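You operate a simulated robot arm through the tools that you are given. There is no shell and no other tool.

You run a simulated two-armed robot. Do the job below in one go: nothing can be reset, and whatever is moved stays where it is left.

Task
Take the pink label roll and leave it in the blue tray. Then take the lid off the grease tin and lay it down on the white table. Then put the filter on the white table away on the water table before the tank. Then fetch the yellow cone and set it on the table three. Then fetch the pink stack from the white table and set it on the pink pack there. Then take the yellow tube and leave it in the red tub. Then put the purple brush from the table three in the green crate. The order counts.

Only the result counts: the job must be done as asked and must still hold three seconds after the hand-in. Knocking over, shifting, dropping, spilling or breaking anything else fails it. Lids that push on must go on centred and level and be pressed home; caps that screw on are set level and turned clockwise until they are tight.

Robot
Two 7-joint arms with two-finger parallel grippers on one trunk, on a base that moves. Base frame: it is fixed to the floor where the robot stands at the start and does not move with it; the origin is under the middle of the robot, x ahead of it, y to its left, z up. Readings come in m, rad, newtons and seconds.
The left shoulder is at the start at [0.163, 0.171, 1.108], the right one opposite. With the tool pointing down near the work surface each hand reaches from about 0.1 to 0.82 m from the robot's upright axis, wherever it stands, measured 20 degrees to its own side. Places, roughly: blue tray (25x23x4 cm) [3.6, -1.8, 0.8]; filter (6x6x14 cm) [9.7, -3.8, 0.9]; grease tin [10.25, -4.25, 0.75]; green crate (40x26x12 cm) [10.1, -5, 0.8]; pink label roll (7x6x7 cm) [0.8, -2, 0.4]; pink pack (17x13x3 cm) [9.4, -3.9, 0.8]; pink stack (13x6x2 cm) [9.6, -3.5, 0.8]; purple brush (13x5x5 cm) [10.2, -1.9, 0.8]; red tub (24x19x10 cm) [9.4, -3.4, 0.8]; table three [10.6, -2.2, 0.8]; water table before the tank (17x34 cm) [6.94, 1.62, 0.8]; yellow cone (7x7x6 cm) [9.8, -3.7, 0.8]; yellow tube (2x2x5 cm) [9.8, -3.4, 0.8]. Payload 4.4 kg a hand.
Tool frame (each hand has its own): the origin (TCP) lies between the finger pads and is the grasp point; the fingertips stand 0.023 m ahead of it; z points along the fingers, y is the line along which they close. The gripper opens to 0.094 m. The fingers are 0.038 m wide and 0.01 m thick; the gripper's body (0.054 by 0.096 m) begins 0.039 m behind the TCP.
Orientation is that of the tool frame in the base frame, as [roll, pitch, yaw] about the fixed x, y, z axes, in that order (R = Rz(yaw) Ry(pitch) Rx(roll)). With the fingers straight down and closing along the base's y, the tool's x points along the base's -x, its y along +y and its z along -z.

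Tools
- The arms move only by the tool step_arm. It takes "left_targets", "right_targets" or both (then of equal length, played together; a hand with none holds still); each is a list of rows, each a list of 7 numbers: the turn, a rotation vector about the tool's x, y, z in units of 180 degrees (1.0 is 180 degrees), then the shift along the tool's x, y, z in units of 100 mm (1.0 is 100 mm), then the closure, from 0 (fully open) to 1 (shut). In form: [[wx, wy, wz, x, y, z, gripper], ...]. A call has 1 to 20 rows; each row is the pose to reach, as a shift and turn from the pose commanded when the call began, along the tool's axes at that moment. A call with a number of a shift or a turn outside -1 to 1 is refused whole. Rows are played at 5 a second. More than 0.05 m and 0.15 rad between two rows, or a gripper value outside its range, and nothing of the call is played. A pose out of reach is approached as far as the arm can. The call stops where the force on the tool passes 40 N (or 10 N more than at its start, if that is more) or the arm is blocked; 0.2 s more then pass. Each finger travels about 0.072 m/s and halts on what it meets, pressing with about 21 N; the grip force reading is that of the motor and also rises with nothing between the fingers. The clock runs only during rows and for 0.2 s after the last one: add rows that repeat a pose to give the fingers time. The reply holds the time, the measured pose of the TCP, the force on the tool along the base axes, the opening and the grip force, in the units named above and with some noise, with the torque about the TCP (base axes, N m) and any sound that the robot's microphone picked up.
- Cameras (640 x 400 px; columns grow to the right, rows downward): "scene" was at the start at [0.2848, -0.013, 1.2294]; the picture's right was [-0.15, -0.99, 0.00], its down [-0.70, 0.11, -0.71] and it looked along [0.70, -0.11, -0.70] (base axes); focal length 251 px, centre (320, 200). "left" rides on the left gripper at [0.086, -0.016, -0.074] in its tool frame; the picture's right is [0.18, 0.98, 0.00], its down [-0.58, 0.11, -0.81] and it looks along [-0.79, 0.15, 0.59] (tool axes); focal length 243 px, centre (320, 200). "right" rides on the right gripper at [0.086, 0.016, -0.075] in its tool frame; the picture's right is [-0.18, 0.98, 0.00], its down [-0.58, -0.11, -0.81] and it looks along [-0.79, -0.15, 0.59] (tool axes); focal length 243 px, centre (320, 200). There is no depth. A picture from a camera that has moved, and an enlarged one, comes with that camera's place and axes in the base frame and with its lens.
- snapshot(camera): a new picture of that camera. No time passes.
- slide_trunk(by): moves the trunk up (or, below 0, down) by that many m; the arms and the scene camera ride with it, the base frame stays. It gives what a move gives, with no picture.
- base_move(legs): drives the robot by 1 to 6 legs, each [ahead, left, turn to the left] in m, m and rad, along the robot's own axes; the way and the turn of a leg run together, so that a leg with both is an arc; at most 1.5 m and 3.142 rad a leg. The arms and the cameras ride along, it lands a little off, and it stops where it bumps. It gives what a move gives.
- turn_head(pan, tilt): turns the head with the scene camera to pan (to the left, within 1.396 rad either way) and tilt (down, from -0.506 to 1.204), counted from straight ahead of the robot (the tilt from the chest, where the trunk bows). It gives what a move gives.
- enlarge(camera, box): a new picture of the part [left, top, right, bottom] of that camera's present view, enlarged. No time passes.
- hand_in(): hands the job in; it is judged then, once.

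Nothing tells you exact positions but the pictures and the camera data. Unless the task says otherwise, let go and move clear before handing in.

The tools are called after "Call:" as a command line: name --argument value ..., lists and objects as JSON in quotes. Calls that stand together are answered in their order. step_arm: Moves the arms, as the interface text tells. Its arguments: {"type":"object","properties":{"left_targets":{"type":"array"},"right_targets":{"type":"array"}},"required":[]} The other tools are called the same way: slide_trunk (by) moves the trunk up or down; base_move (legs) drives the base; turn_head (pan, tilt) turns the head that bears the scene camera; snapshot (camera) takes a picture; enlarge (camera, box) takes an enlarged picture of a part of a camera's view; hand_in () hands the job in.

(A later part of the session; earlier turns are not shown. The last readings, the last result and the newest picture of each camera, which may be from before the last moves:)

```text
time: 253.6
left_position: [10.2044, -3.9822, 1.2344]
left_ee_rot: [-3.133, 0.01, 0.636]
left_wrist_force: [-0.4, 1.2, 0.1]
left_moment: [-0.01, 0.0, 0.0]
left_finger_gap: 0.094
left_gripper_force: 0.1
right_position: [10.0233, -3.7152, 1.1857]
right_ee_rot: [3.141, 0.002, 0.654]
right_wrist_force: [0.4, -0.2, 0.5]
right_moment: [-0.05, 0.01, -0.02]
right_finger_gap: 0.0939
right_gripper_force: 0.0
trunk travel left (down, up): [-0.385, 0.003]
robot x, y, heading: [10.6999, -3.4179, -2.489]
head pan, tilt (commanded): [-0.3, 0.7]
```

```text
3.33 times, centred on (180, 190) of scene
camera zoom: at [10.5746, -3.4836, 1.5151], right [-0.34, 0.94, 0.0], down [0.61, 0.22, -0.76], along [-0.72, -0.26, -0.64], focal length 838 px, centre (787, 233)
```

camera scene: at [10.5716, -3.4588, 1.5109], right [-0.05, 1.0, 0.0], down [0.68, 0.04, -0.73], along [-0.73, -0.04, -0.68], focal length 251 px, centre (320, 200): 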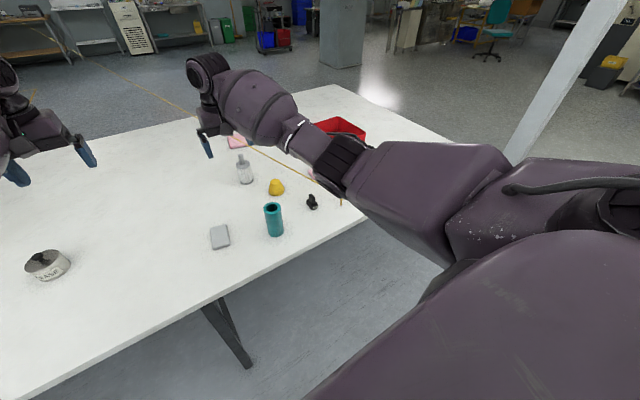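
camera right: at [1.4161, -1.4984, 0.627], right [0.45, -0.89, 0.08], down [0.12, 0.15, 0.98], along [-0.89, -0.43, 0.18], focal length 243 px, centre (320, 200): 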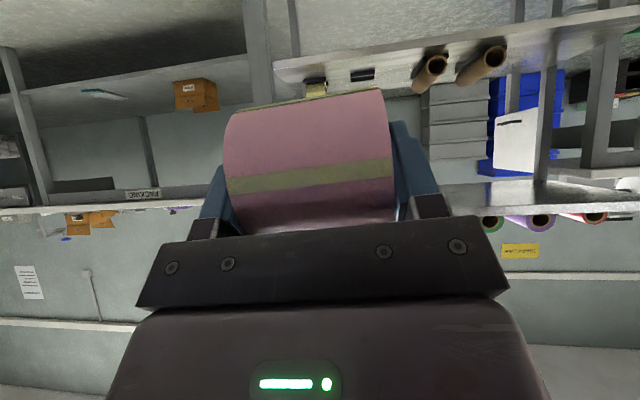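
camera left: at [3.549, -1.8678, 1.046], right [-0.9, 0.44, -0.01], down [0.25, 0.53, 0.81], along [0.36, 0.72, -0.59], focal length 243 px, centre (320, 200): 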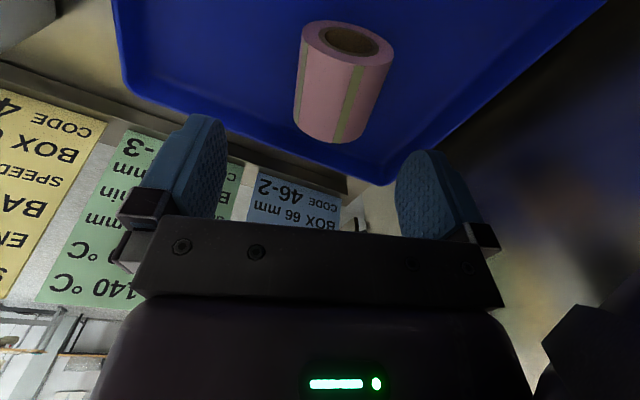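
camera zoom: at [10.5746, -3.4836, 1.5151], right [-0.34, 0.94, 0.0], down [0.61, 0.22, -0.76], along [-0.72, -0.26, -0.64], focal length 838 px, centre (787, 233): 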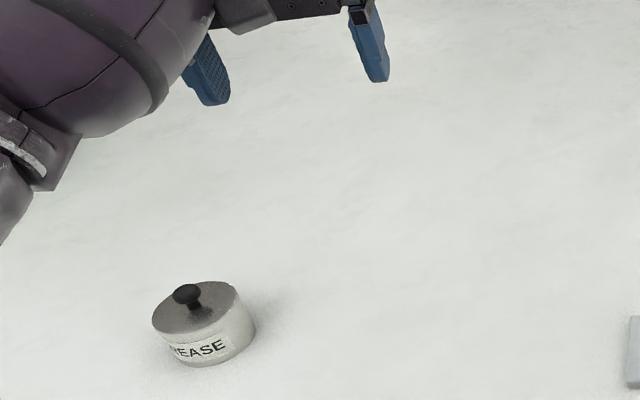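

The grease tin (black knob on its lid) is at about (10.175, -4.35); I'd best use the right hand with the tin ahead-right of me. I shift left along the table and get a closer look.

Call:
base_move --legs '[[0, 0.64, 0]]'

Call:
slide_trunk --by -0.26

Call:
turn_head --pan -0.3 --tilt 0.7

Call:
snapshot --camera "scene"

```text
time: 259.6
left_position: [10.5791, -4.481, 1.2338]
left_ee_rot: [-3.133, 0.01, 0.629]
left_wrist_force: [0.3, 0.1, 0.3]
left_moment: [0.03, 0.01, 0.0]
left_finger_gap: 0.0938
left_gripper_force: 0.0
right_position: [10.4018, -4.2124, 1.1859]
right_ee_rot: [-3.141, 0.002, 0.645]
right_wrist_force: [0.8, 0.2, -0.1]
right_moment: [0.01, 0.01, -0.03]
right_finger_gap: 0.094
right_gripper_force: 0.0
trunk travel left (down, up): [-0.385, 0.003]
robot x, y, heading: [11.0787, -3.9203, -2.498]
head pan, tilt (commanded): [-0.3, 0.7]
```

```text
time: 262.2
left_position: [10.5792, -4.4794, 0.9765]
left_ee_rot: [-3.134, 0.015, 0.629]
left_wrist_force: [0.8, 0.5, -0.8]
left_moment: [-0.03, 0.02, -0.02]
left_finger_gap: 0.0941
left_gripper_force: 0.0
right_position: [10.4034, -4.2114, 0.9276]
right_ee_rot: [-3.141, 0.006, 0.648]
right_wrist_force: [-0.5, 0.2, 0.6]
right_moment: [-0.04, 0.03, 0.0]
right_finger_gap: 0.094
right_gripper_force: 0.0
trunk travel left (down, up): [-0.125, 0.263]
robot x, y, heading: [11.0765, -3.9195, -2.498]
head pan, tilt (commanded): [-0.3, 0.7]
```

```text
time: 262.8
left_position: [10.58, -4.4814, 0.9748]
left_ee_rot: [-3.134, 0.011, 0.628]
left_wrist_force: [-0.1, -0.3, -0.4]
left_moment: [-0.01, 0.0, -0.02]
left_finger_gap: 0.0942
left_gripper_force: 0.0
right_position: [10.4012, -4.2124, 0.9264]
right_ee_rot: [-3.141, 0.0, 0.645]
right_wrist_force: [0.1, 1.0, 0.2]
right_moment: [-0.03, 0.01, 0.0]
right_finger_gap: 0.0939
right_gripper_force: 0.1
trunk travel left (down, up): [-0.125, 0.263]
robot x, y, heading: [11.0802, -3.9205, -2.497]
head pan, tilt (commanded): [-0.3, 0.7]
```

```text
taken
camera scene: at [10.8369, -4.0727, 1.2362], right [-0.34, 0.94, 0.0], down [0.61, 0.22, -0.76], along [-0.72, -0.26, -0.64], focal length 251 px, centre (320, 200)
```

scene: 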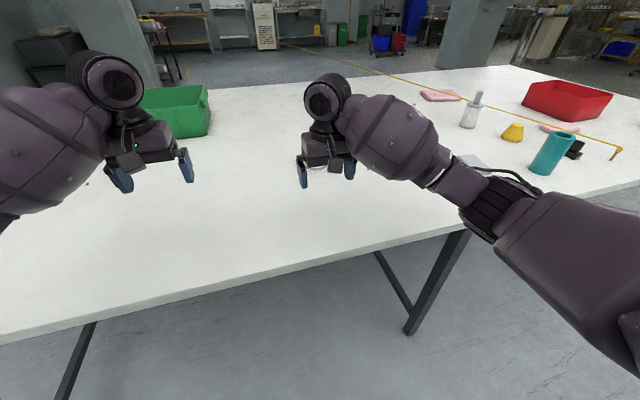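

Call:
snapshot --camera "right"

Call:
turn_head --pan 0.1 --tilt 0.6

Call:
snapshot --camera "scene"

```text
taken
camera right: at [10.4815, -4.1722, 1.0019], right [0.44, -0.9, 0.0], down [-0.53, -0.26, 0.81], along [-0.72, -0.36, -0.59], focal length 243 px, centre (320, 200)
```

right: 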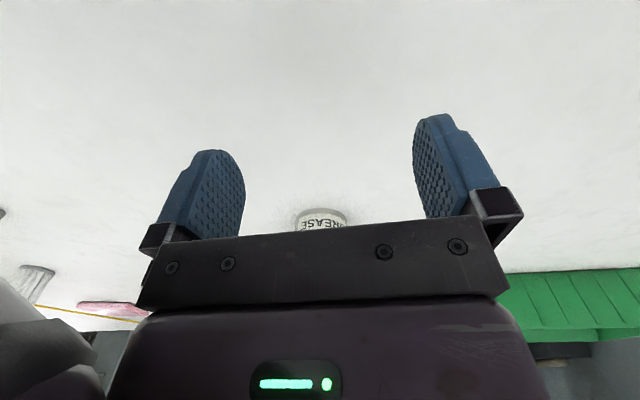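

```text
time: 263.7
left_position: [10.5787, -4.4817, 0.9745]
left_ee_rot: [-3.134, 0.01, 0.629]
left_wrist_force: [-1.2, -0.7, 0.0]
left_moment: [-0.02, -0.01, 0.02]
left_finger_gap: 0.0941
left_gripper_force: 0.2
right_position: [10.4025, -4.2127, 0.9262]
right_ee_rot: [3.141, 0.002, 0.647]
right_wrist_force: [-0.2, 0.5, 0.2]
right_moment: [0.01, 0.0, 0.05]
right_finger_gap: 0.0939
right_gripper_force: 0.0
trunk travel left (down, up): [-0.125, 0.263]
robot x, y, heading: [11.0802, -3.9194, -2.497]
head pan, tilt (commanded): [0.099, 0.6]
```

```text
taken
camera scene: at [10.8518, -4.1039, 1.2448], right [-0.68, 0.74, 0.0], down [0.42, 0.38, -0.82], along [-0.61, -0.56, -0.57], focal length 251 px, centre (320, 200)
```

scene: 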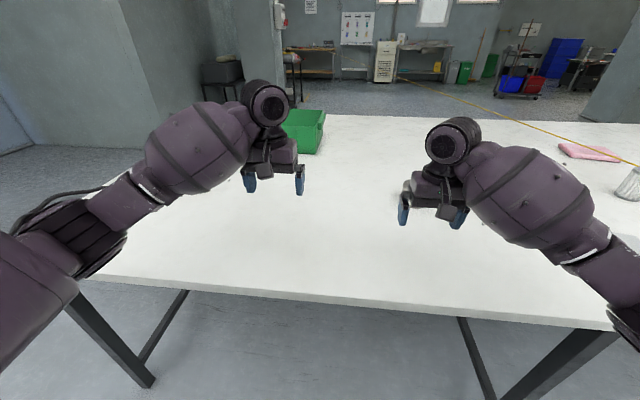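

The tin is straight ahead of the right hand. I raise the right hand a bit and drive 0.17 m closer, then look down at it.

Call:
step_arm --right_targets '[[0, 0, 0, 0, 0, -0.3, 0], [0, 0, 0, 0, 0, -0.6, 0], [0, 0, 0, 0, 0, -0.6, 0]]'

Call:
base_move --legs '[[0.17, 0, 0]]'

Call:
snapshot --camera "right"

Call:
turn_head --pan -0.2 --tilt 0.8

Call:
snapshot --camera "scene"

```text
time: 264.5
left_position: [10.5802, -4.4811, 0.973]
left_ee_rot: [-3.133, 0.008, 0.629]
left_wrist_force: [0.6, 0.5, -0.3]
left_moment: [-0.03, -0.04, 0.02]
left_finger_gap: 0.094
left_gripper_force: 0.0
right_position: [10.4007, -4.2122, 0.9849]
right_ee_rot: [3.141, 0.001, 0.646]
right_wrist_force: [-0.1, 0.0, 0.0]
right_moment: [0.01, 0.02, -0.01]
right_finger_gap: 0.094
right_gripper_force: 0.2
trunk travel left (down, up): [-0.125, 0.263]
robot x, y, heading: [11.0796, -3.9211, -2.5]
head pan, tilt (commanded): [0.099, 0.6]
```

```text
time: 266.0
left_position: [10.4437, -4.5811, 0.9728]
left_ee_rot: [-3.133, 0.011, 0.626]
left_wrist_force: [-0.3, 0.4, 0.1]
left_moment: [0.0, -0.01, -0.02]
left_finger_gap: 0.0942
left_gripper_force: 0.1
right_position: [10.2652, -4.3125, 0.9847]
right_ee_rot: [3.142, 0.004, 0.643]
right_wrist_force: [0.1, -0.3, -0.2]
right_moment: [-0.04, -0.03, -0.01]
right_finger_gap: 0.0941
right_gripper_force: 0.1
trunk travel left (down, up): [-0.125, 0.263]
robot x, y, heading: [10.9483, -4.0232, -2.498]
head pan, tilt (commanded): [0.099, 0.6]
```

```text
taken
camera right: at [10.3448, -4.2717, 1.0617], right [0.44, -0.9, 0.0], down [-0.53, -0.26, 0.81], along [-0.72, -0.36, -0.59], focal length 243 px, centre (320, 200)
```

right: 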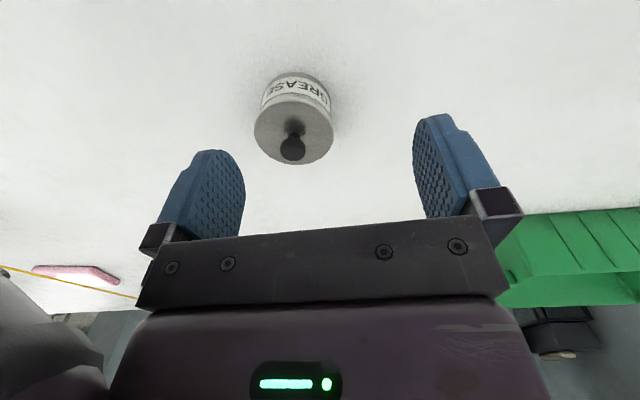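

```text
time: 266.8
left_position: [10.4429, -4.5814, 0.9741]
left_ee_rot: [-3.131, 0.012, 0.625]
left_wrist_force: [-0.8, -0.4, 0.4]
left_moment: [0.02, -0.01, 0.01]
left_finger_gap: 0.0938
left_gripper_force: 0.0
right_position: [10.265, -4.3115, 0.9864]
right_ee_rot: [-3.141, 0.002, 0.645]
right_wrist_force: [0.0, 0.3, 0.0]
right_moment: [0.01, 0.01, -0.01]
right_finger_gap: 0.094
right_gripper_force: 0.0
trunk travel left (down, up): [-0.125, 0.263]
robot x, y, heading: [10.9424, -4.0215, -2.505]
head pan, tilt (commanded): [-0.201, 0.799]
```

```text
taken
camera scene: at [10.7091, -4.1794, 1.228], right [-0.43, 0.9, 0.0], down [0.65, 0.31, -0.7], along [-0.63, -0.3, -0.72], focal length 251 px, centre (320, 200)
```

scene: 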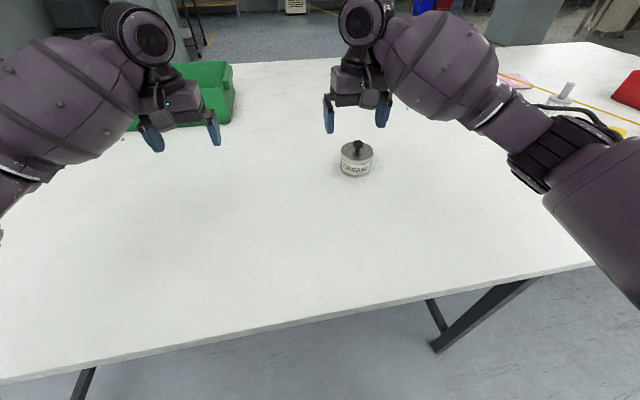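

Call:
enlarge --camera "scene" --box '[325, 130, 389, 190]'

Call:
enlarge --camera "right" --box '[230, 50, 360, 190]'

```text
6.67 times, centred on (357, 160) of scene
camera zoom: at [10.7091, -4.1794, 1.228], right [-0.43, 0.9, 0.0], down [0.65, 0.31, -0.7], along [-0.63, -0.3, -0.72], focal length 1676 px, centre (73, 467)
```

zoom: 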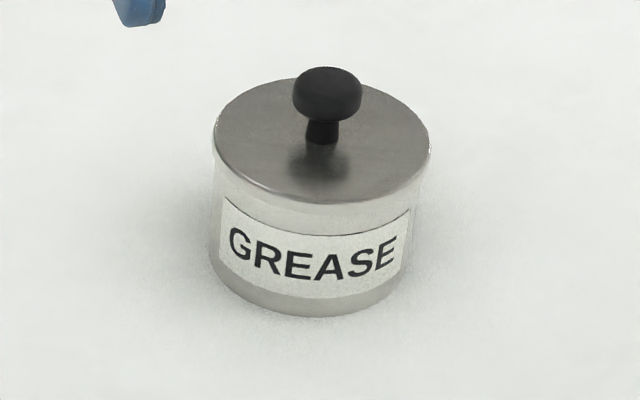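

```text
2.86 times, centred on (295, 120) of right
camera zoom: at [10.3451, -4.2714, 1.0619], right [0.44, -0.9, 0.0], down [-0.53, -0.26, 0.81], along [-0.72, -0.36, -0.59], focal length 693 px, centre (391, 429)
```

zoom: 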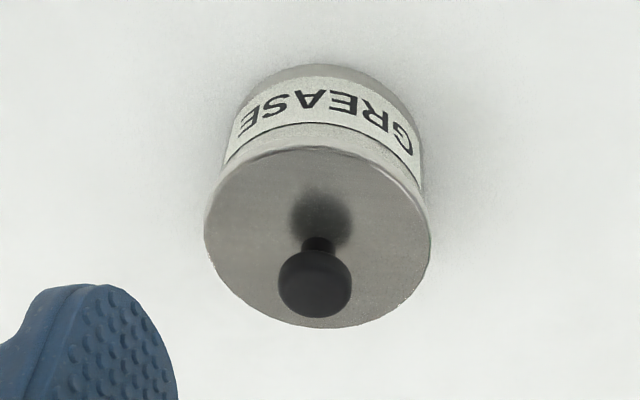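

The knob's centre triangulates to (10.187, -4.319, 0.88), lid top at z≈0.86. I move the right hand above it and check.

Call:
step_arm --right_targets '[[0, 0, 0, -0.3, -0.2, 0, 0.3], [0, 0, 0, -0.668, -0.409, 0, 0.4], [0, 0, 0, -0.668, -0.409, 0.3, 0.4], [0, 0, 0, -0.668, -0.409, 0.3, 0.4]]'

Call:
snapshot --camera "right"

Call:
enlarge --camera "scene" --box '[300, 90, 420, 190]'

```text
time: 267.8
left_position: [10.4441, -4.5825, 0.9765]
left_ee_rot: [-3.133, 0.01, 0.626]
left_wrist_force: [0.5, -0.3, 0.2]
left_moment: [-0.03, 0.04, 0.0]
left_finger_gap: 0.094
left_gripper_force: 0.0
right_position: [10.1858, -4.3197, 0.957]
right_ee_rot: [3.141, 0.004, 0.644]
right_wrist_force: [-0.1, -0.6, -0.5]
right_moment: [-0.03, -0.02, -0.03]
right_finger_gap: 0.0564
right_gripper_force: 0.1
trunk travel left (down, up): [-0.125, 0.263]
robot x, y, heading: [10.9437, -4.0221, -2.503]
head pan, tilt (commanded): [-0.201, 0.799]
```

```text
taken
camera right: at [10.2668, -4.2791, 1.0325], right [0.44, -0.9, 0.0], down [-0.53, -0.26, 0.81], along [-0.72, -0.36, -0.59], focal length 243 px, centre (320, 200)
```

right: 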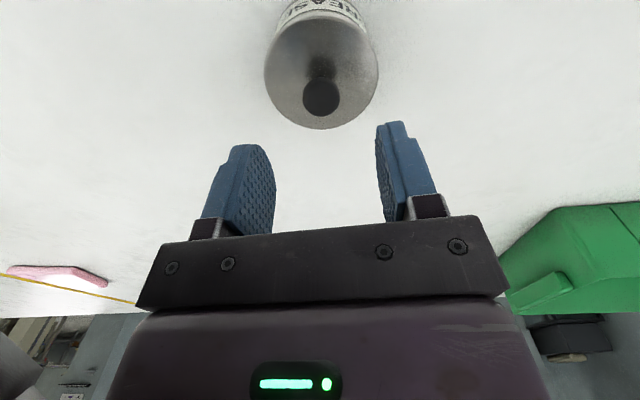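

```text
4.00 times, centred on (360, 140) of scene
camera zoom: at [10.7095, -4.179, 1.2283], right [-0.43, 0.9, 0.0], down [0.65, 0.31, -0.7], along [-0.63, -0.3, -0.72], focal length 1005 px, centre (160, 440)
```

zoom: 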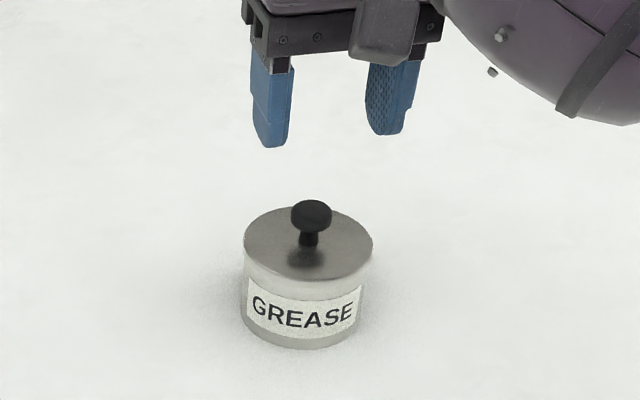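

Aligned over the knob. I lower to z≈0.887 and close on the knob.

Call:
step_arm --right_targets '[[0, 0, 0, 0, 0, 0.25, 0.4], [0, 0, 0, 0, 0, 0.5, 0.4], [0, 0, 0, 0, 0, 0.69, 0.4], [0, 0, 0, 0, 0, 0.69, 0.4]]'

Call:
enlarge --camera "scene" --box '[300, 90, 420, 190]'

Call:
snapshot --camera "right"

```text
time: 268.8
left_position: [10.4442, -4.5811, 0.9754]
left_ee_rot: [-3.132, 0.011, 0.627]
left_wrist_force: [0.1, -0.1, 0.5]
left_moment: [-0.01, 0.03, -0.01]
left_finger_gap: 0.0939
left_gripper_force: 0.0
right_position: [10.185, -4.3192, 0.8871]
right_ee_rot: [-3.14, 0.003, 0.644]
right_wrist_force: [-0.2, 0.4, 0.3]
right_moment: [-0.02, -0.03, -0.02]
right_finger_gap: 0.0565
right_gripper_force: 0.2
trunk travel left (down, up): [-0.125, 0.263]
robot x, y, heading: [10.9433, -4.0215, -2.5]
head pan, tilt (commanded): [-0.201, 0.799]
```

```text
4.00 times, centred on (360, 140) of scene
camera zoom: at [10.7093, -4.1792, 1.2281], right [-0.43, 0.9, 0.0], down [0.65, 0.31, -0.7], along [-0.63, -0.3, -0.72], focal length 1005 px, centre (160, 440)
```

zoom: 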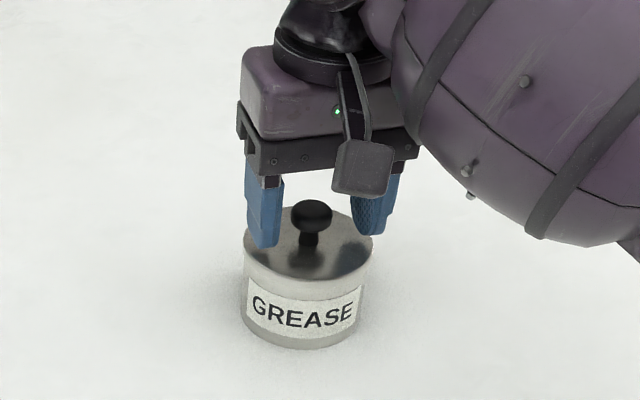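

```text
taken
camera right: at [10.2653, -4.2788, 0.9634], right [0.44, -0.9, 0.0], down [-0.53, -0.26, 0.81], along [-0.72, -0.36, -0.59], focal length 243 px, centre (320, 200)
```

right: 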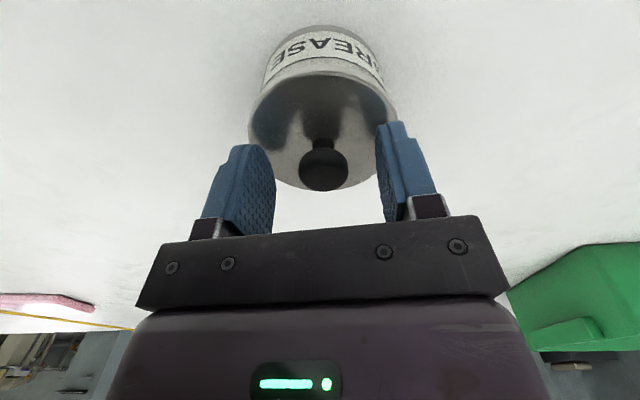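

Knob centred between the fingers. I close and check, then lift gently.

Call:
step_arm --right_targets '[[0, 0, 0, 0, 0, 0, 0.6], [0, 0, 0, 0, 0, 0, 0.8], [0, 0, 0, 0, 0, 0, 1], [0, 0, 0, 0, 0, 0, 1], [0, 0, 0, 0, 0, 0, 1]]'

Call:
step_arm --right_targets '[[0, 0, 0, 0, 0, -0.02, 1], [0, 0, 0, 0, 0, -0.04, 1], [0, 0, 0, 0, 0, -0.07, 1], [0, 0, 0, 0, 0, -0.1, 1], [0, 0, 0, 0, 0, -0.1, 1]]'

Call:
enlarge --camera "scene" --box '[300, 90, 420, 190]'

```text
time: 270.0
left_position: [10.4438, -4.5807, 0.9749]
left_ee_rot: [-3.134, 0.01, 0.626]
left_wrist_force: [0.5, -0.7, 0.1]
left_moment: [-0.01, -0.02, 0.01]
left_finger_gap: 0.0937
left_gripper_force: 0.1
right_position: [10.185, -4.3189, 0.8879]
right_ee_rot: [3.141, 0.002, 0.644]
right_wrist_force: [0.4, 0.0, -0.3]
right_moment: [0.01, -0.01, 0.01]
right_finger_gap: 0.0212
right_gripper_force: 21.2
trunk travel left (down, up): [-0.125, 0.263]
robot x, y, heading: [10.9497, -4.0216, -2.5]
head pan, tilt (commanded): [-0.201, 0.799]
heard: snap
```

```text
time: 271.2
left_position: [10.4435, -4.5815, 0.974]
left_ee_rot: [-3.135, 0.009, 0.627]
left_wrist_force: [0.2, 0.2, -0.6]
left_moment: [0.0, 0.0, -0.04]
left_finger_gap: 0.094
left_gripper_force: 0.0
right_position: [10.1872, -4.3185, 0.8961]
right_ee_rot: [-3.141, 0.002, 0.644]
right_wrist_force: [0.0, -0.6, -0.5]
right_moment: [0.0, 0.03, -0.02]
right_finger_gap: 0.0213
right_gripper_force: 21.1
trunk travel left (down, up): [-0.125, 0.263]
robot x, y, heading: [10.9489, -4.0248, -2.501]
head pan, tilt (commanded): [-0.201, 0.799]
```

```text
4.00 times, centred on (360, 140) of scene
camera zoom: at [10.709, -4.1794, 1.2279], right [-0.43, 0.9, 0.0], down [0.65, 0.31, -0.7], along [-0.63, -0.3, -0.72], focal length 1005 px, centre (160, 440)
```

zoom: 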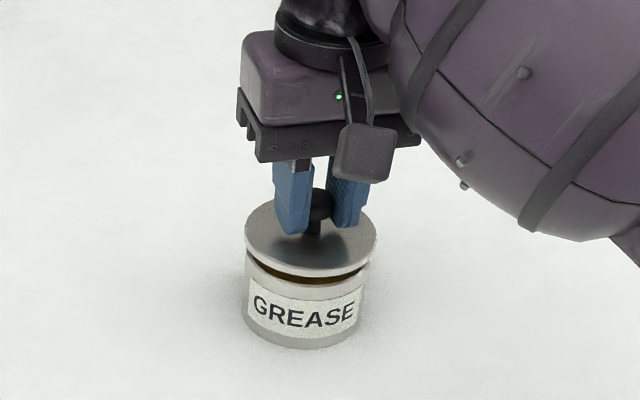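

A snap was heard and the lid came off cleanly while the tin stayed put. I lift it clear and carry it to a free spot nearer to me on the table.

Call:
step_arm --right_targets '[[0, 0, 0, 0, 0, -0.3, 1], [0, 0, 0, 0, 0, -0.6, 1], [0, 0, 0, 0, 0, -0.8, 1], [0, 0, 0, 0.3, 0.2, -0.8, 1], [0, 0, 0, 0.6, 0.5, -0.8, 1], [0, 0, 0, 0.9, 0.8, -0.8, 1], [0, 0, 0, 1.0, 1.0, -0.8, 1], [0, 0, 0, 1.0, 1.0, -0.8, 1]]'

Call:
step_arm --right_targets '[[0, 0, 0, 0.3, 0.2, 0.2, 1], [0, 0, 0, 0.5, 0.3, 0.4, 1], [0, 0, 0, 0.5, 0.3, 0.7, 1], [0, 0, 0, 0.5, 0.3, 0.8, 1], [0, 0, 0, 0.5, 0.3, 0.8, 1]]'

Call:
snapshot --camera "scene"

Call:
enlarge --camera "scene" --box '[230, 120, 420, 260]'

```text
time: 273.0
left_position: [10.444, -4.5807, 0.9753]
left_ee_rot: [-3.133, 0.009, 0.627]
left_wrist_force: [0.4, -0.5, 0.7]
left_moment: [-0.05, 0.04, -0.02]
left_finger_gap: 0.0941
left_gripper_force: 0.1
right_position: [10.3273, -4.3389, 0.9749]
right_ee_rot: [3.141, 0.003, 0.645]
right_wrist_force: [0.7, 0.3, -0.6]
right_moment: [-0.02, -0.01, 0.01]
right_finger_gap: 0.0211
right_gripper_force: 20.9
trunk travel left (down, up): [-0.125, 0.263]
robot x, y, heading: [10.9478, -4.0222, -2.5]
head pan, tilt (commanded): [-0.201, 0.799]
```

```text
time: 274.2
left_position: [10.4438, -4.5811, 0.9745]
left_ee_rot: [-3.134, 0.01, 0.626]
left_wrist_force: [0.8, 0.7, 0.0]
left_moment: [-0.01, 0.0, 0.03]
left_finger_gap: 0.094
left_gripper_force: 0.0
right_position: [10.3827, -4.3307, 0.896]
right_ee_rot: [3.141, 0.001, 0.645]
right_wrist_force: [-0.5, -0.9, -0.7]
right_moment: [-0.03, 0.0, 0.0]
right_finger_gap: 0.0213
right_gripper_force: 21.1
trunk travel left (down, up): [-0.125, 0.263]
robot x, y, heading: [10.9465, -4.0201, -2.504]
head pan, tilt (commanded): [-0.201, 0.799]
```

```text
taken
camera scene: at [10.709, -4.1793, 1.228], right [-0.43, 0.9, 0.0], down [0.65, 0.31, -0.7], along [-0.63, -0.3, -0.72], focal length 251 px, centre (320, 200)
```

scene: 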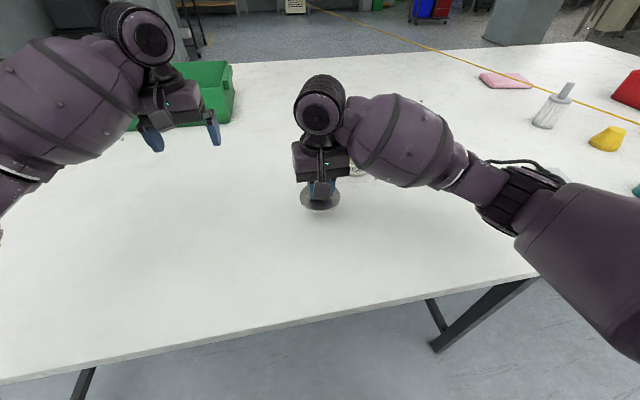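

```text
2.86 times, centred on (325, 190) of scene
camera zoom: at [10.709, -4.1793, 1.228], right [-0.43, 0.9, 0.0], down [0.65, 0.31, -0.7], along [-0.63, -0.3, -0.72], focal length 718 px, centre (306, 229)
```

zoom: 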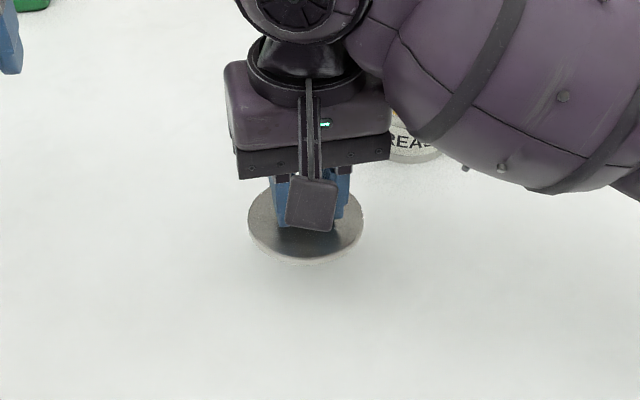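

The lid hangs over a free spot ~20 cm from the tin. I lower it slowly to the table.

Call:
step_arm --right_targets '[[0, 0, 0, 0, 0, 0.1, 1], [0, 0, 0, 0, 0, 0.2, 1], [0, 0, 0, 0, 0, 0.3, 1], [0, 0, 0, 0, 0, 0.36, 1], [0, 0, 0, 0, 0, 0.4, 1], [0, 0, 0, 0, 0, 0.4, 1]]'

Call:
enlarge --camera "scene" --box '[230, 120, 420, 260]'

```text
time: 275.6
left_position: [10.4433, -4.5806, 0.9746]
left_ee_rot: [-3.134, 0.01, 0.623]
left_wrist_force: [-0.6, 0.2, 0.5]
left_moment: [0.01, 0.01, -0.02]
left_finger_gap: 0.0939
left_gripper_force: 0.1
right_position: [10.3846, -4.3325, 0.8567]
right_ee_rot: [-3.141, 0.001, 0.644]
right_wrist_force: [0.2, 0.3, -0.2]
right_moment: [0.0, 0.01, -0.03]
right_finger_gap: 0.021
right_gripper_force: 21.6
trunk travel left (down, up): [-0.125, 0.263]
robot x, y, heading: [10.9481, -4.0238, -2.497]
head pan, tilt (commanded): [-0.201, 0.799]
```

```text
2.86 times, centred on (325, 190) of scene
camera zoom: at [10.709, -4.1793, 1.228], right [-0.43, 0.9, 0.0], down [0.65, 0.31, -0.7], along [-0.63, -0.3, -0.72], focal length 718 px, centre (306, 229)
```

zoom: 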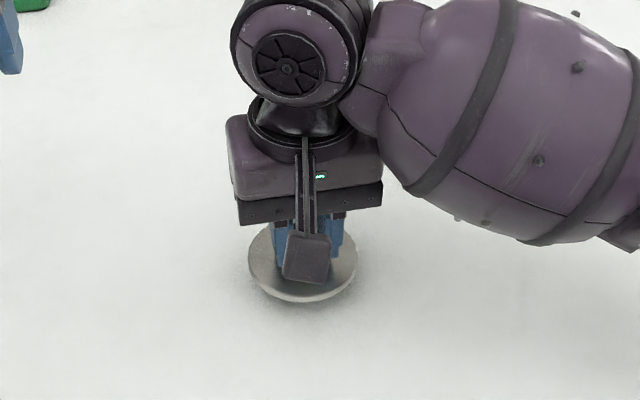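

Call:
step_arm --right_targets '[[0, 0, 0, 0, 0, 0.03, 1], [0, 0, 0, 0, 0, 0.06, 1], [0, 0, 0, 0, 0, 0.09, 1], [0, 0, 0, 0, 0, 0.12, 1], [0, 0, 0, 0, 0, 0.12, 1]]'

Call:
enlarge --camera "scene" --box '[260, 170, 400, 270]'

```text
time: 276.8
left_position: [10.4431, -4.5802, 0.9744]
left_ee_rot: [-3.133, 0.01, 0.626]
left_wrist_force: [0.0, -0.4, -0.3]
left_moment: [0.0, 0.01, -0.05]
left_finger_gap: 0.0939
left_gripper_force: 0.0
right_position: [10.385, -4.3335, 0.8446]
right_ee_rot: [3.14, 0.003, 0.644]
right_wrist_force: [0.2, -0.5, -0.3]
right_moment: [0.02, 0.01, 0.02]
right_finger_gap: 0.0209
right_gripper_force: 20.7
trunk travel left (down, up): [-0.125, 0.263]
robot x, y, heading: [10.9438, -4.0212, -2.501]
head pan, tilt (commanded): [-0.201, 0.799]
```

```text
4.00 times, centred on (330, 220) of scene
camera zoom: at [10.709, -4.1793, 1.228], right [-0.43, 0.9, 0.0], down [0.65, 0.31, -0.7], along [-0.63, -0.3, -0.72], focal length 1005 px, centre (280, 120)
```

zoom: 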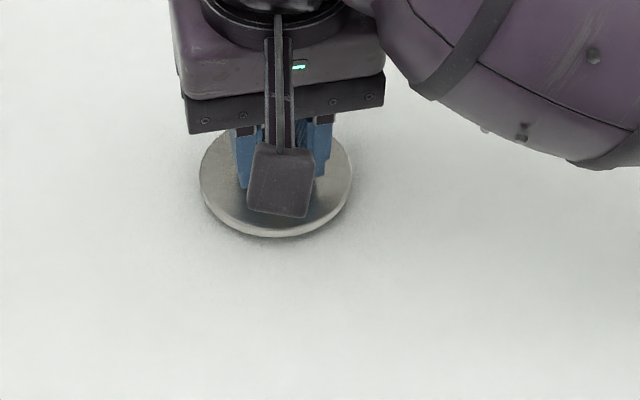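

Call:
step_arm --right_targets '[[0, 0, 0, 0, 0, 0.03, 1], [0, 0, 0, 0, 0, 0.06, 1], [0, 0, 0, 0, 0, 0.08, 1], [0, 0, 0, 0, 0, 0.08, 1]]'

Call:
enlarge --camera "scene" --box '[260, 170, 400, 270]'

```text
time: 277.8
left_position: [10.4447, -4.5807, 0.976]
left_ee_rot: [-3.134, 0.011, 0.627]
left_wrist_force: [0.8, -0.2, 0.4]
left_moment: [0.0, 0.02, 0.03]
left_finger_gap: 0.0941
left_gripper_force: 0.0
right_position: [10.385, -4.3325, 0.8395]
right_ee_rot: [3.142, 0.008, 0.644]
right_wrist_force: [-1.7, -1.1, 12.2]
right_moment: [-0.04, 0.03, 0.04]
right_finger_gap: 0.0211
right_gripper_force: 20.9
trunk travel left (down, up): [-0.125, 0.263]
robot x, y, heading: [10.9436, -4.0159, -2.502]
head pan, tilt (commanded): [-0.201, 0.799]
```

```text
4.00 times, centred on (330, 220) of scene
camera zoom: at [10.7099, -4.1788, 1.2286], right [-0.43, 0.9, 0.0], down [0.65, 0.31, -0.7], along [-0.63, -0.3, -0.72], focal length 1005 px, centre (280, 120)
```

zoom: 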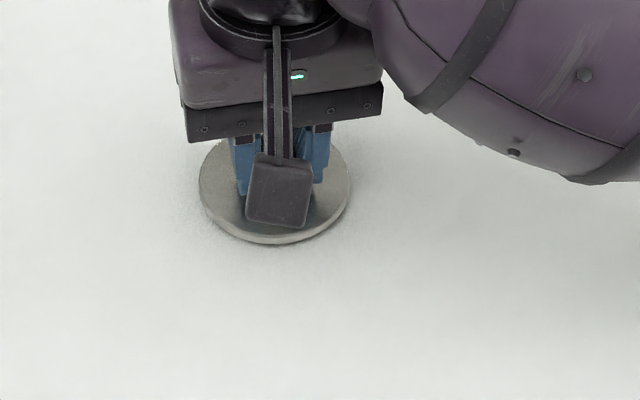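

Contact with the table (12 N). I open the fingers and rise.

Call:
step_arm --right_targets '[[0, 0, 0, 0, 0, 0, 0.7], [0, 0, 0, 0, 0, 0, 0.4], [0, 0, 0, 0, 0, 0, 0.4], [0, 0, 0, 0, 0, 0, 0.4]]'

Call:
step_arm --right_targets '[[0, 0, 0, 0, 0, -0.1, 0.4], [0, 0, 0, 0, 0, -0.3, 0.4], [0, 0, 0, 0, 0, -0.6, 0.4], [0, 0, 0, 0, 0, -0.9, 0.2], [0, 0, 0, 0, 0, -1.0, 0]]'

Call:
step_arm --right_targets '[[0, 0, 0, 0.3, 0, -0.2, 0], [0, 0, 0, 0.6, 0, -0.4, 0], [0, 0, 0, 0.8, 0, -0.5, 0]]'

Call:
snapshot --camera "scene"

Call:
enlarge --camera "scene" --box '[260, 130, 420, 260]'

```text
time: 278.8
left_position: [10.4427, -4.5815, 0.9743]
left_ee_rot: [-3.133, 0.011, 0.626]
left_wrist_force: [1.3, -0.4, 0.5]
left_moment: [-0.01, 0.01, 0.0]
left_finger_gap: 0.0937
left_gripper_force: 0.0
right_position: [10.3846, -4.3341, 0.8382]
right_ee_rot: [3.141, 0.003, 0.644]
right_wrist_force: [-0.2, 0.2, -0.3]
right_moment: [0.03, 0.02, 0.06]
right_finger_gap: 0.0565
right_gripper_force: 0.1
trunk travel left (down, up): [-0.125, 0.263]
robot x, y, heading: [10.9419, -4.0236, -2.495]
head pan, tilt (commanded): [-0.201, 0.799]
```

```text
time: 280.0
left_position: [10.4435, -4.5816, 0.9727]
left_ee_rot: [-3.133, 0.01, 0.625]
left_wrist_force: [-0.3, 0.1, -0.4]
left_moment: [0.01, -0.05, 0.01]
left_finger_gap: 0.0939
left_gripper_force: 0.1
right_position: [10.3861, -4.3336, 0.9359]
right_ee_rot: [-3.141, 0.002, 0.643]
right_wrist_force: [-0.6, 0.2, -1.3]
right_moment: [0.0, -0.03, 0.03]
right_finger_gap: 0.0938
right_gripper_force: 0.0
trunk travel left (down, up): [-0.125, 0.263]
robot x, y, heading: [10.943, -4.0212, -2.497]
head pan, tilt (commanded): [-0.201, 0.799]
```

```text
time: 280.8
left_position: [10.4439, -4.5811, 0.975]
left_ee_rot: [-3.133, 0.01, 0.627]
left_wrist_force: [-0.4, 0.2, 0.0]
left_moment: [0.01, -0.03, -0.01]
left_finger_gap: 0.094
left_gripper_force: 0.0
right_position: [10.4511, -4.2833, 0.9889]
right_ee_rot: [-3.141, 0.001, 0.643]
right_wrist_force: [0.1, 0.0, 0.2]
right_moment: [-0.02, 0.01, 0.04]
right_finger_gap: 0.0937
right_gripper_force: 0.1
trunk travel left (down, up): [-0.125, 0.263]
robot x, y, heading: [10.9443, -4.0226, -2.499]
head pan, tilt (commanded): [-0.201, 0.799]
```

```text
taken
camera scene: at [10.7093, -4.1791, 1.2281], right [-0.43, 0.9, 0.0], down [0.65, 0.31, -0.7], along [-0.63, -0.3, -0.72], focal length 251 px, centre (320, 200)
```

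scene: 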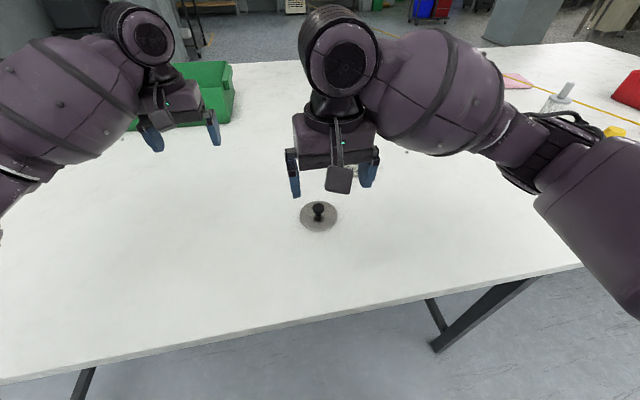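

```text
3.08 times, centred on (340, 195) of scene
camera zoom: at [10.7093, -4.1791, 1.2281], right [-0.43, 0.9, 0.0], down [0.65, 0.31, -0.7], along [-0.63, -0.3, -0.72], focal length 773 px, centre (258, 215)
```

zoom: 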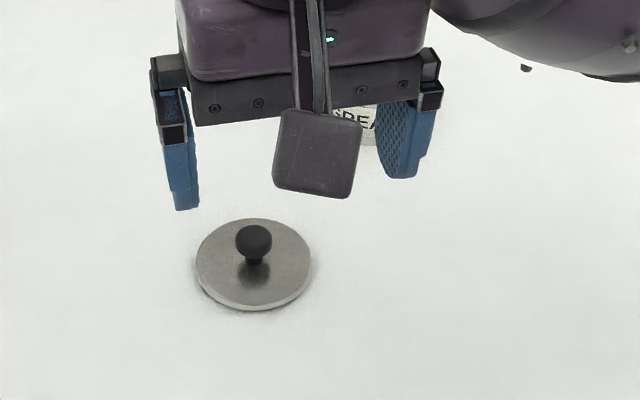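

The lid lies flat on the white table beside the tin: step 2 done. Next the filter, near (9.70, -3.83); I shift right along the table toward it.

Call:
step_arm --right_targets '[[0, 0, 0, 0, 0, -0.3, 0], [0, 0, 0, 0, 0, -0.5, 0], [0, 0, 0, 0, 0, -0.5, 0]]'

Call:
base_move --legs '[[0, -0.64, 0]]'

Call:
turn_head --pan -0.35 --tilt 0.75

Call:
snapshot --camera "scene"

Call:
snapshot --camera "right"

```text
time: 281.6
left_position: [10.4435, -4.5806, 0.9736]
left_ee_rot: [-3.134, 0.01, 0.629]
left_wrist_force: [-0.6, -0.4, 0.3]
left_moment: [-0.01, -0.02, -0.01]
left_finger_gap: 0.0938
left_gripper_force: 0.0
right_position: [10.4501, -4.2843, 1.0367]
right_ee_rot: [3.141, 0.002, 0.645]
right_wrist_force: [-0.3, 0.0, -0.5]
right_moment: [-0.03, 0.0, 0.02]
right_finger_gap: 0.0941
right_gripper_force: 0.0
trunk travel left (down, up): [-0.125, 0.263]
robot x, y, heading: [10.9456, -4.02, -2.5]
head pan, tilt (commanded): [-0.201, 0.799]
```

```text
time: 287.6
left_position: [10.0684, -4.0835, 0.9736]
left_ee_rot: [-3.135, 0.01, 0.643]
left_wrist_force: [-0.3, 0.2, -0.4]
left_moment: [-0.02, -0.01, 0.01]
left_finger_gap: 0.0939
left_gripper_force: 0.0
right_position: [10.0704, -3.7871, 1.0364]
right_ee_rot: [3.141, 0.002, 0.66]
right_wrist_force: [0.2, 0.8, 0.1]
right_moment: [0.03, -0.01, -0.01]
right_finger_gap: 0.094
right_gripper_force: 0.0
trunk travel left (down, up): [-0.125, 0.263]
robot x, y, heading: [10.5611, -3.519, -2.488]
head pan, tilt (commanded): [-0.201, 0.799]
```

```text
time: 288.3
left_position: [10.0682, -4.0819, 0.9735]
left_ee_rot: [-3.135, 0.011, 0.642]
left_wrist_force: [0.7, 0.5, -0.1]
left_moment: [-0.01, 0.0, 0.01]
left_finger_gap: 0.094
left_gripper_force: 0.1
right_position: [10.0706, -3.7862, 1.0364]
right_ee_rot: [3.14, 0.001, 0.659]
right_wrist_force: [0.1, -0.4, 0.7]
right_moment: [-0.01, -0.03, -0.01]
right_finger_gap: 0.0938
right_gripper_force: 0.1
trunk travel left (down, up): [-0.125, 0.263]
robot x, y, heading: [10.5578, -3.5163, -2.486]
head pan, tilt (commanded): [-0.351, 0.75]
```

```text
taken
camera scene: at [10.3208, -3.6667, 1.2319], right [-0.3, 0.95, 0.0], down [0.65, 0.21, -0.73], along [-0.7, -0.22, -0.68], focal length 251 px, centre (320, 200)
```

scene: 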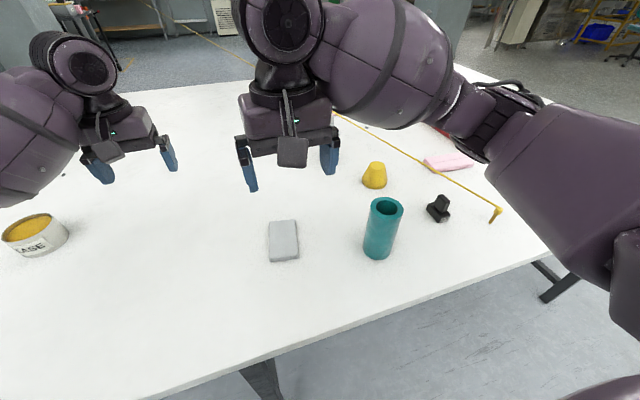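

```text
taken
camera right: at [10.1498, -3.7447, 1.1128], right [0.46, -0.89, 0.0], down [-0.52, -0.27, 0.81], along [-0.72, -0.37, -0.59], focal length 243 px, centre (320, 200)
```

right: 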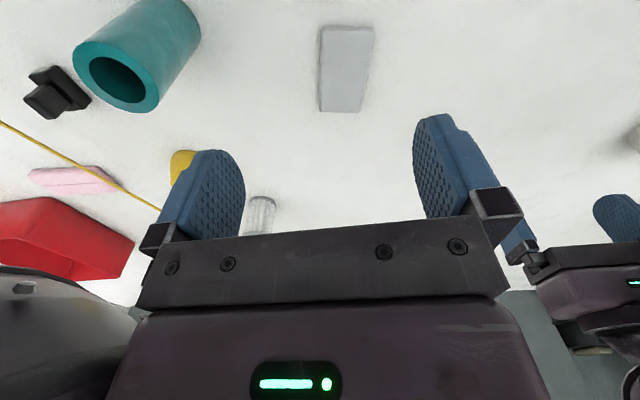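

The teal cylinder stands right under where my arm would pass, so I'll reach the filter from further right. First I retract and raise the left hand out of the way, then shift right.

Call:
step_arm --left_targets '[[0, 0, 0, 0.3, 0, -0.3, 0], [0, 0, 0, 0.6, 0, -0.6, 0], [0, 0, 0, 0.9, 0, -0.8, 0], [0, 0, 0, 1.0, 0, -0.8, 0]]'

Call:
step_arm --left_targets '[[0, 0, 0, 0.3, 0.1, 0, 0], [0, 0, 0, 0.6, 0.2, 0, 0], [0, 0, 0, 0.9, 0.3, 0, 0], [0, 0, 0, 1.0, 0.4, 0, 0]]'

Call:
base_move --legs '[[0, -0.3, 0]]'

Call:
turn_head --pan 0.0 --tilt 0.75

Call:
snapshot --camera "scene"

Call:
snapshot --camera "right"

```text
time: 289.3
left_position: [10.1499, -4.0226, 1.0563]
left_ee_rot: [-3.134, 0.009, 0.641]
left_wrist_force: [0.2, -0.7, -0.1]
left_moment: [-0.02, 0.04, 0.02]
left_finger_gap: 0.0938
left_gripper_force: 0.2
right_position: [10.0689, -3.7864, 1.0356]
right_ee_rot: [-3.142, 0.001, 0.659]
right_wrist_force: [-1.0, 0.2, -0.2]
right_moment: [0.0, 0.02, -0.01]
right_finger_gap: 0.0942
right_gripper_force: 0.1
trunk travel left (down, up): [-0.125, 0.263]
robot x, y, heading: [10.5593, -3.5182, -2.487]
head pan, tilt (commanded): [-0.351, 0.75]
```

```text
time: 290.3
left_position: [10.2545, -3.9962, 1.0512]
left_ee_rot: [-3.135, 0.01, 0.643]
left_wrist_force: [0.1, 0.9, -0.4]
left_moment: [0.01, 0.01, 0.0]
left_finger_gap: 0.0941
left_gripper_force: 0.1
right_position: [10.0708, -3.7857, 1.0358]
right_ee_rot: [-3.141, 0.002, 0.661]
right_wrist_force: [-0.4, -0.6, 0.1]
right_moment: [0.04, -0.01, 0.05]
right_finger_gap: 0.0939
right_gripper_force: 0.1
trunk travel left (down, up): [-0.125, 0.263]
robot x, y, heading: [10.5593, -3.5148, -2.486]
head pan, tilt (commanded): [-0.351, 0.75]
```

```text
time: 293.5
left_position: [10.0738, -3.7613, 1.0514]
left_ee_rot: [-3.134, 0.01, 0.642]
left_wrist_force: [0.3, 0.3, 0.7]
left_moment: [0.01, -0.03, 0.01]
left_finger_gap: 0.0939
left_gripper_force: 0.0
right_position: [9.888, -3.5513, 1.0368]
right_ee_rot: [-3.141, 0.002, 0.66]
right_wrist_force: [-0.8, -0.5, 0.2]
right_moment: [-0.01, 0.0, 0.01]
right_finger_gap: 0.094
right_gripper_force: 0.0
trunk travel left (down, up): [-0.125, 0.263]
robot x, y, heading: [10.378, -3.2768, -2.483]
head pan, tilt (commanded): [-0.351, 0.75]
```

```text
time: 294.3
left_position: [10.0725, -3.7611, 1.0511]
left_ee_rot: [-3.135, 0.011, 0.643]
left_wrist_force: [-0.2, 0.5, 0.1]
left_moment: [-0.01, -0.02, 0.0]
left_finger_gap: 0.0937
left_gripper_force: 0.0
right_position: [9.8892, -3.5527, 1.0369]
right_ee_rot: [-3.141, 0.001, 0.66]
right_wrist_force: [1.4, 0.1, 0.3]
right_moment: [0.01, 0.0, -0.03]
right_finger_gap: 0.094
right_gripper_force: 0.1
trunk travel left (down, up): [-0.125, 0.263]
robot x, y, heading: [10.3819, -3.2827, -2.481]
head pan, tilt (commanded): [0.0, 0.75]
```

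```text
taken
camera scene: at [10.153, -3.4577, 1.232], right [-0.61, 0.79, 0.0], down [0.54, 0.42, -0.73], along [-0.58, -0.45, -0.68], focal length 251 px, centre (320, 200)
```

scene: 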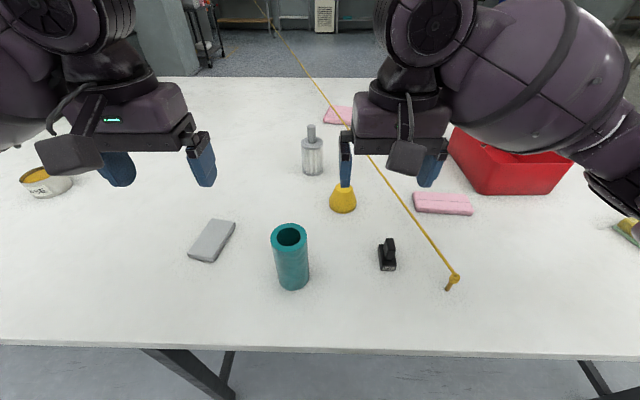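

```text
taken
camera right: at [9.9687, -3.5104, 1.1128], right [0.46, -0.89, 0.0], down [-0.52, -0.27, 0.81], along [-0.72, -0.37, -0.59], focal length 243 px, centre (320, 200)
```

right: 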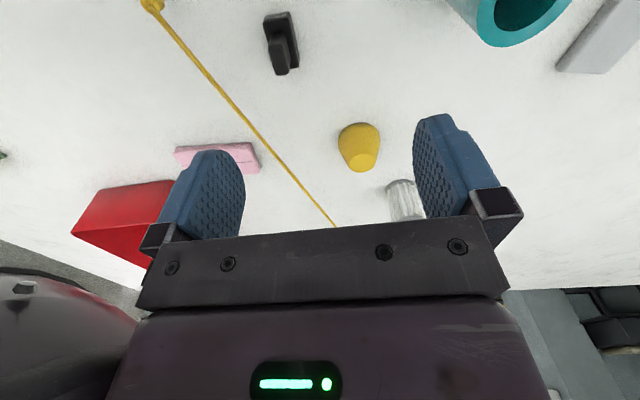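

Call:
enlarge --camera "scene" --box '[270, 110, 390, 220]'

Call:
enlarge --camera "scene" --box '[380, 170, 500, 300]'

Call:
enlarge --camera "right" --box '[320, 100, 440, 230]'

```text
3.64 times, centred on (330, 165) of scene
camera zoom: at [10.153, -3.4577, 1.232], right [-0.61, 0.79, 0.0], down [0.54, 0.42, -0.73], along [-0.58, -0.45, -0.68], focal length 914 px, centre (284, 327)
```

zoom: 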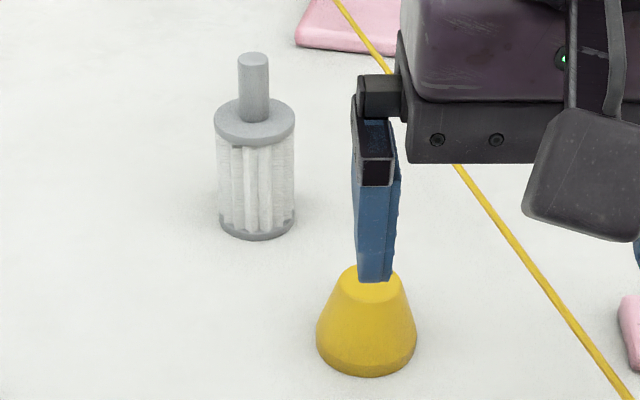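

```text
3.08 times, centred on (440, 235) of scene
camera zoom: at [10.153, -3.4577, 1.232], right [-0.61, 0.79, 0.0], down [0.54, 0.42, -0.73], along [-0.58, -0.45, -0.68], focal length 773 px, centre (-49, 92)
```

zoom: 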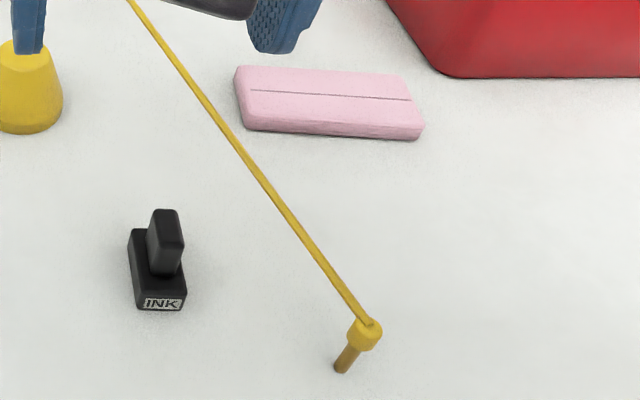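

```text
3.08 times, centred on (380, 165) of right
camera zoom: at [9.9687, -3.5104, 1.1128], right [0.46, -0.89, 0.0], down [-0.52, -0.27, 0.81], along [-0.72, -0.37, -0.59], focal length 746 px, centre (135, 308)
```

zoom: 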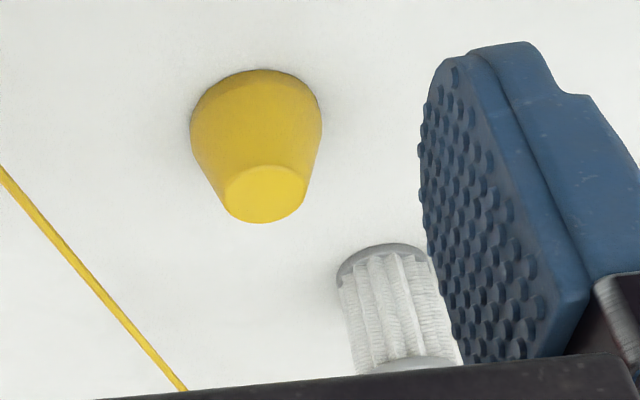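

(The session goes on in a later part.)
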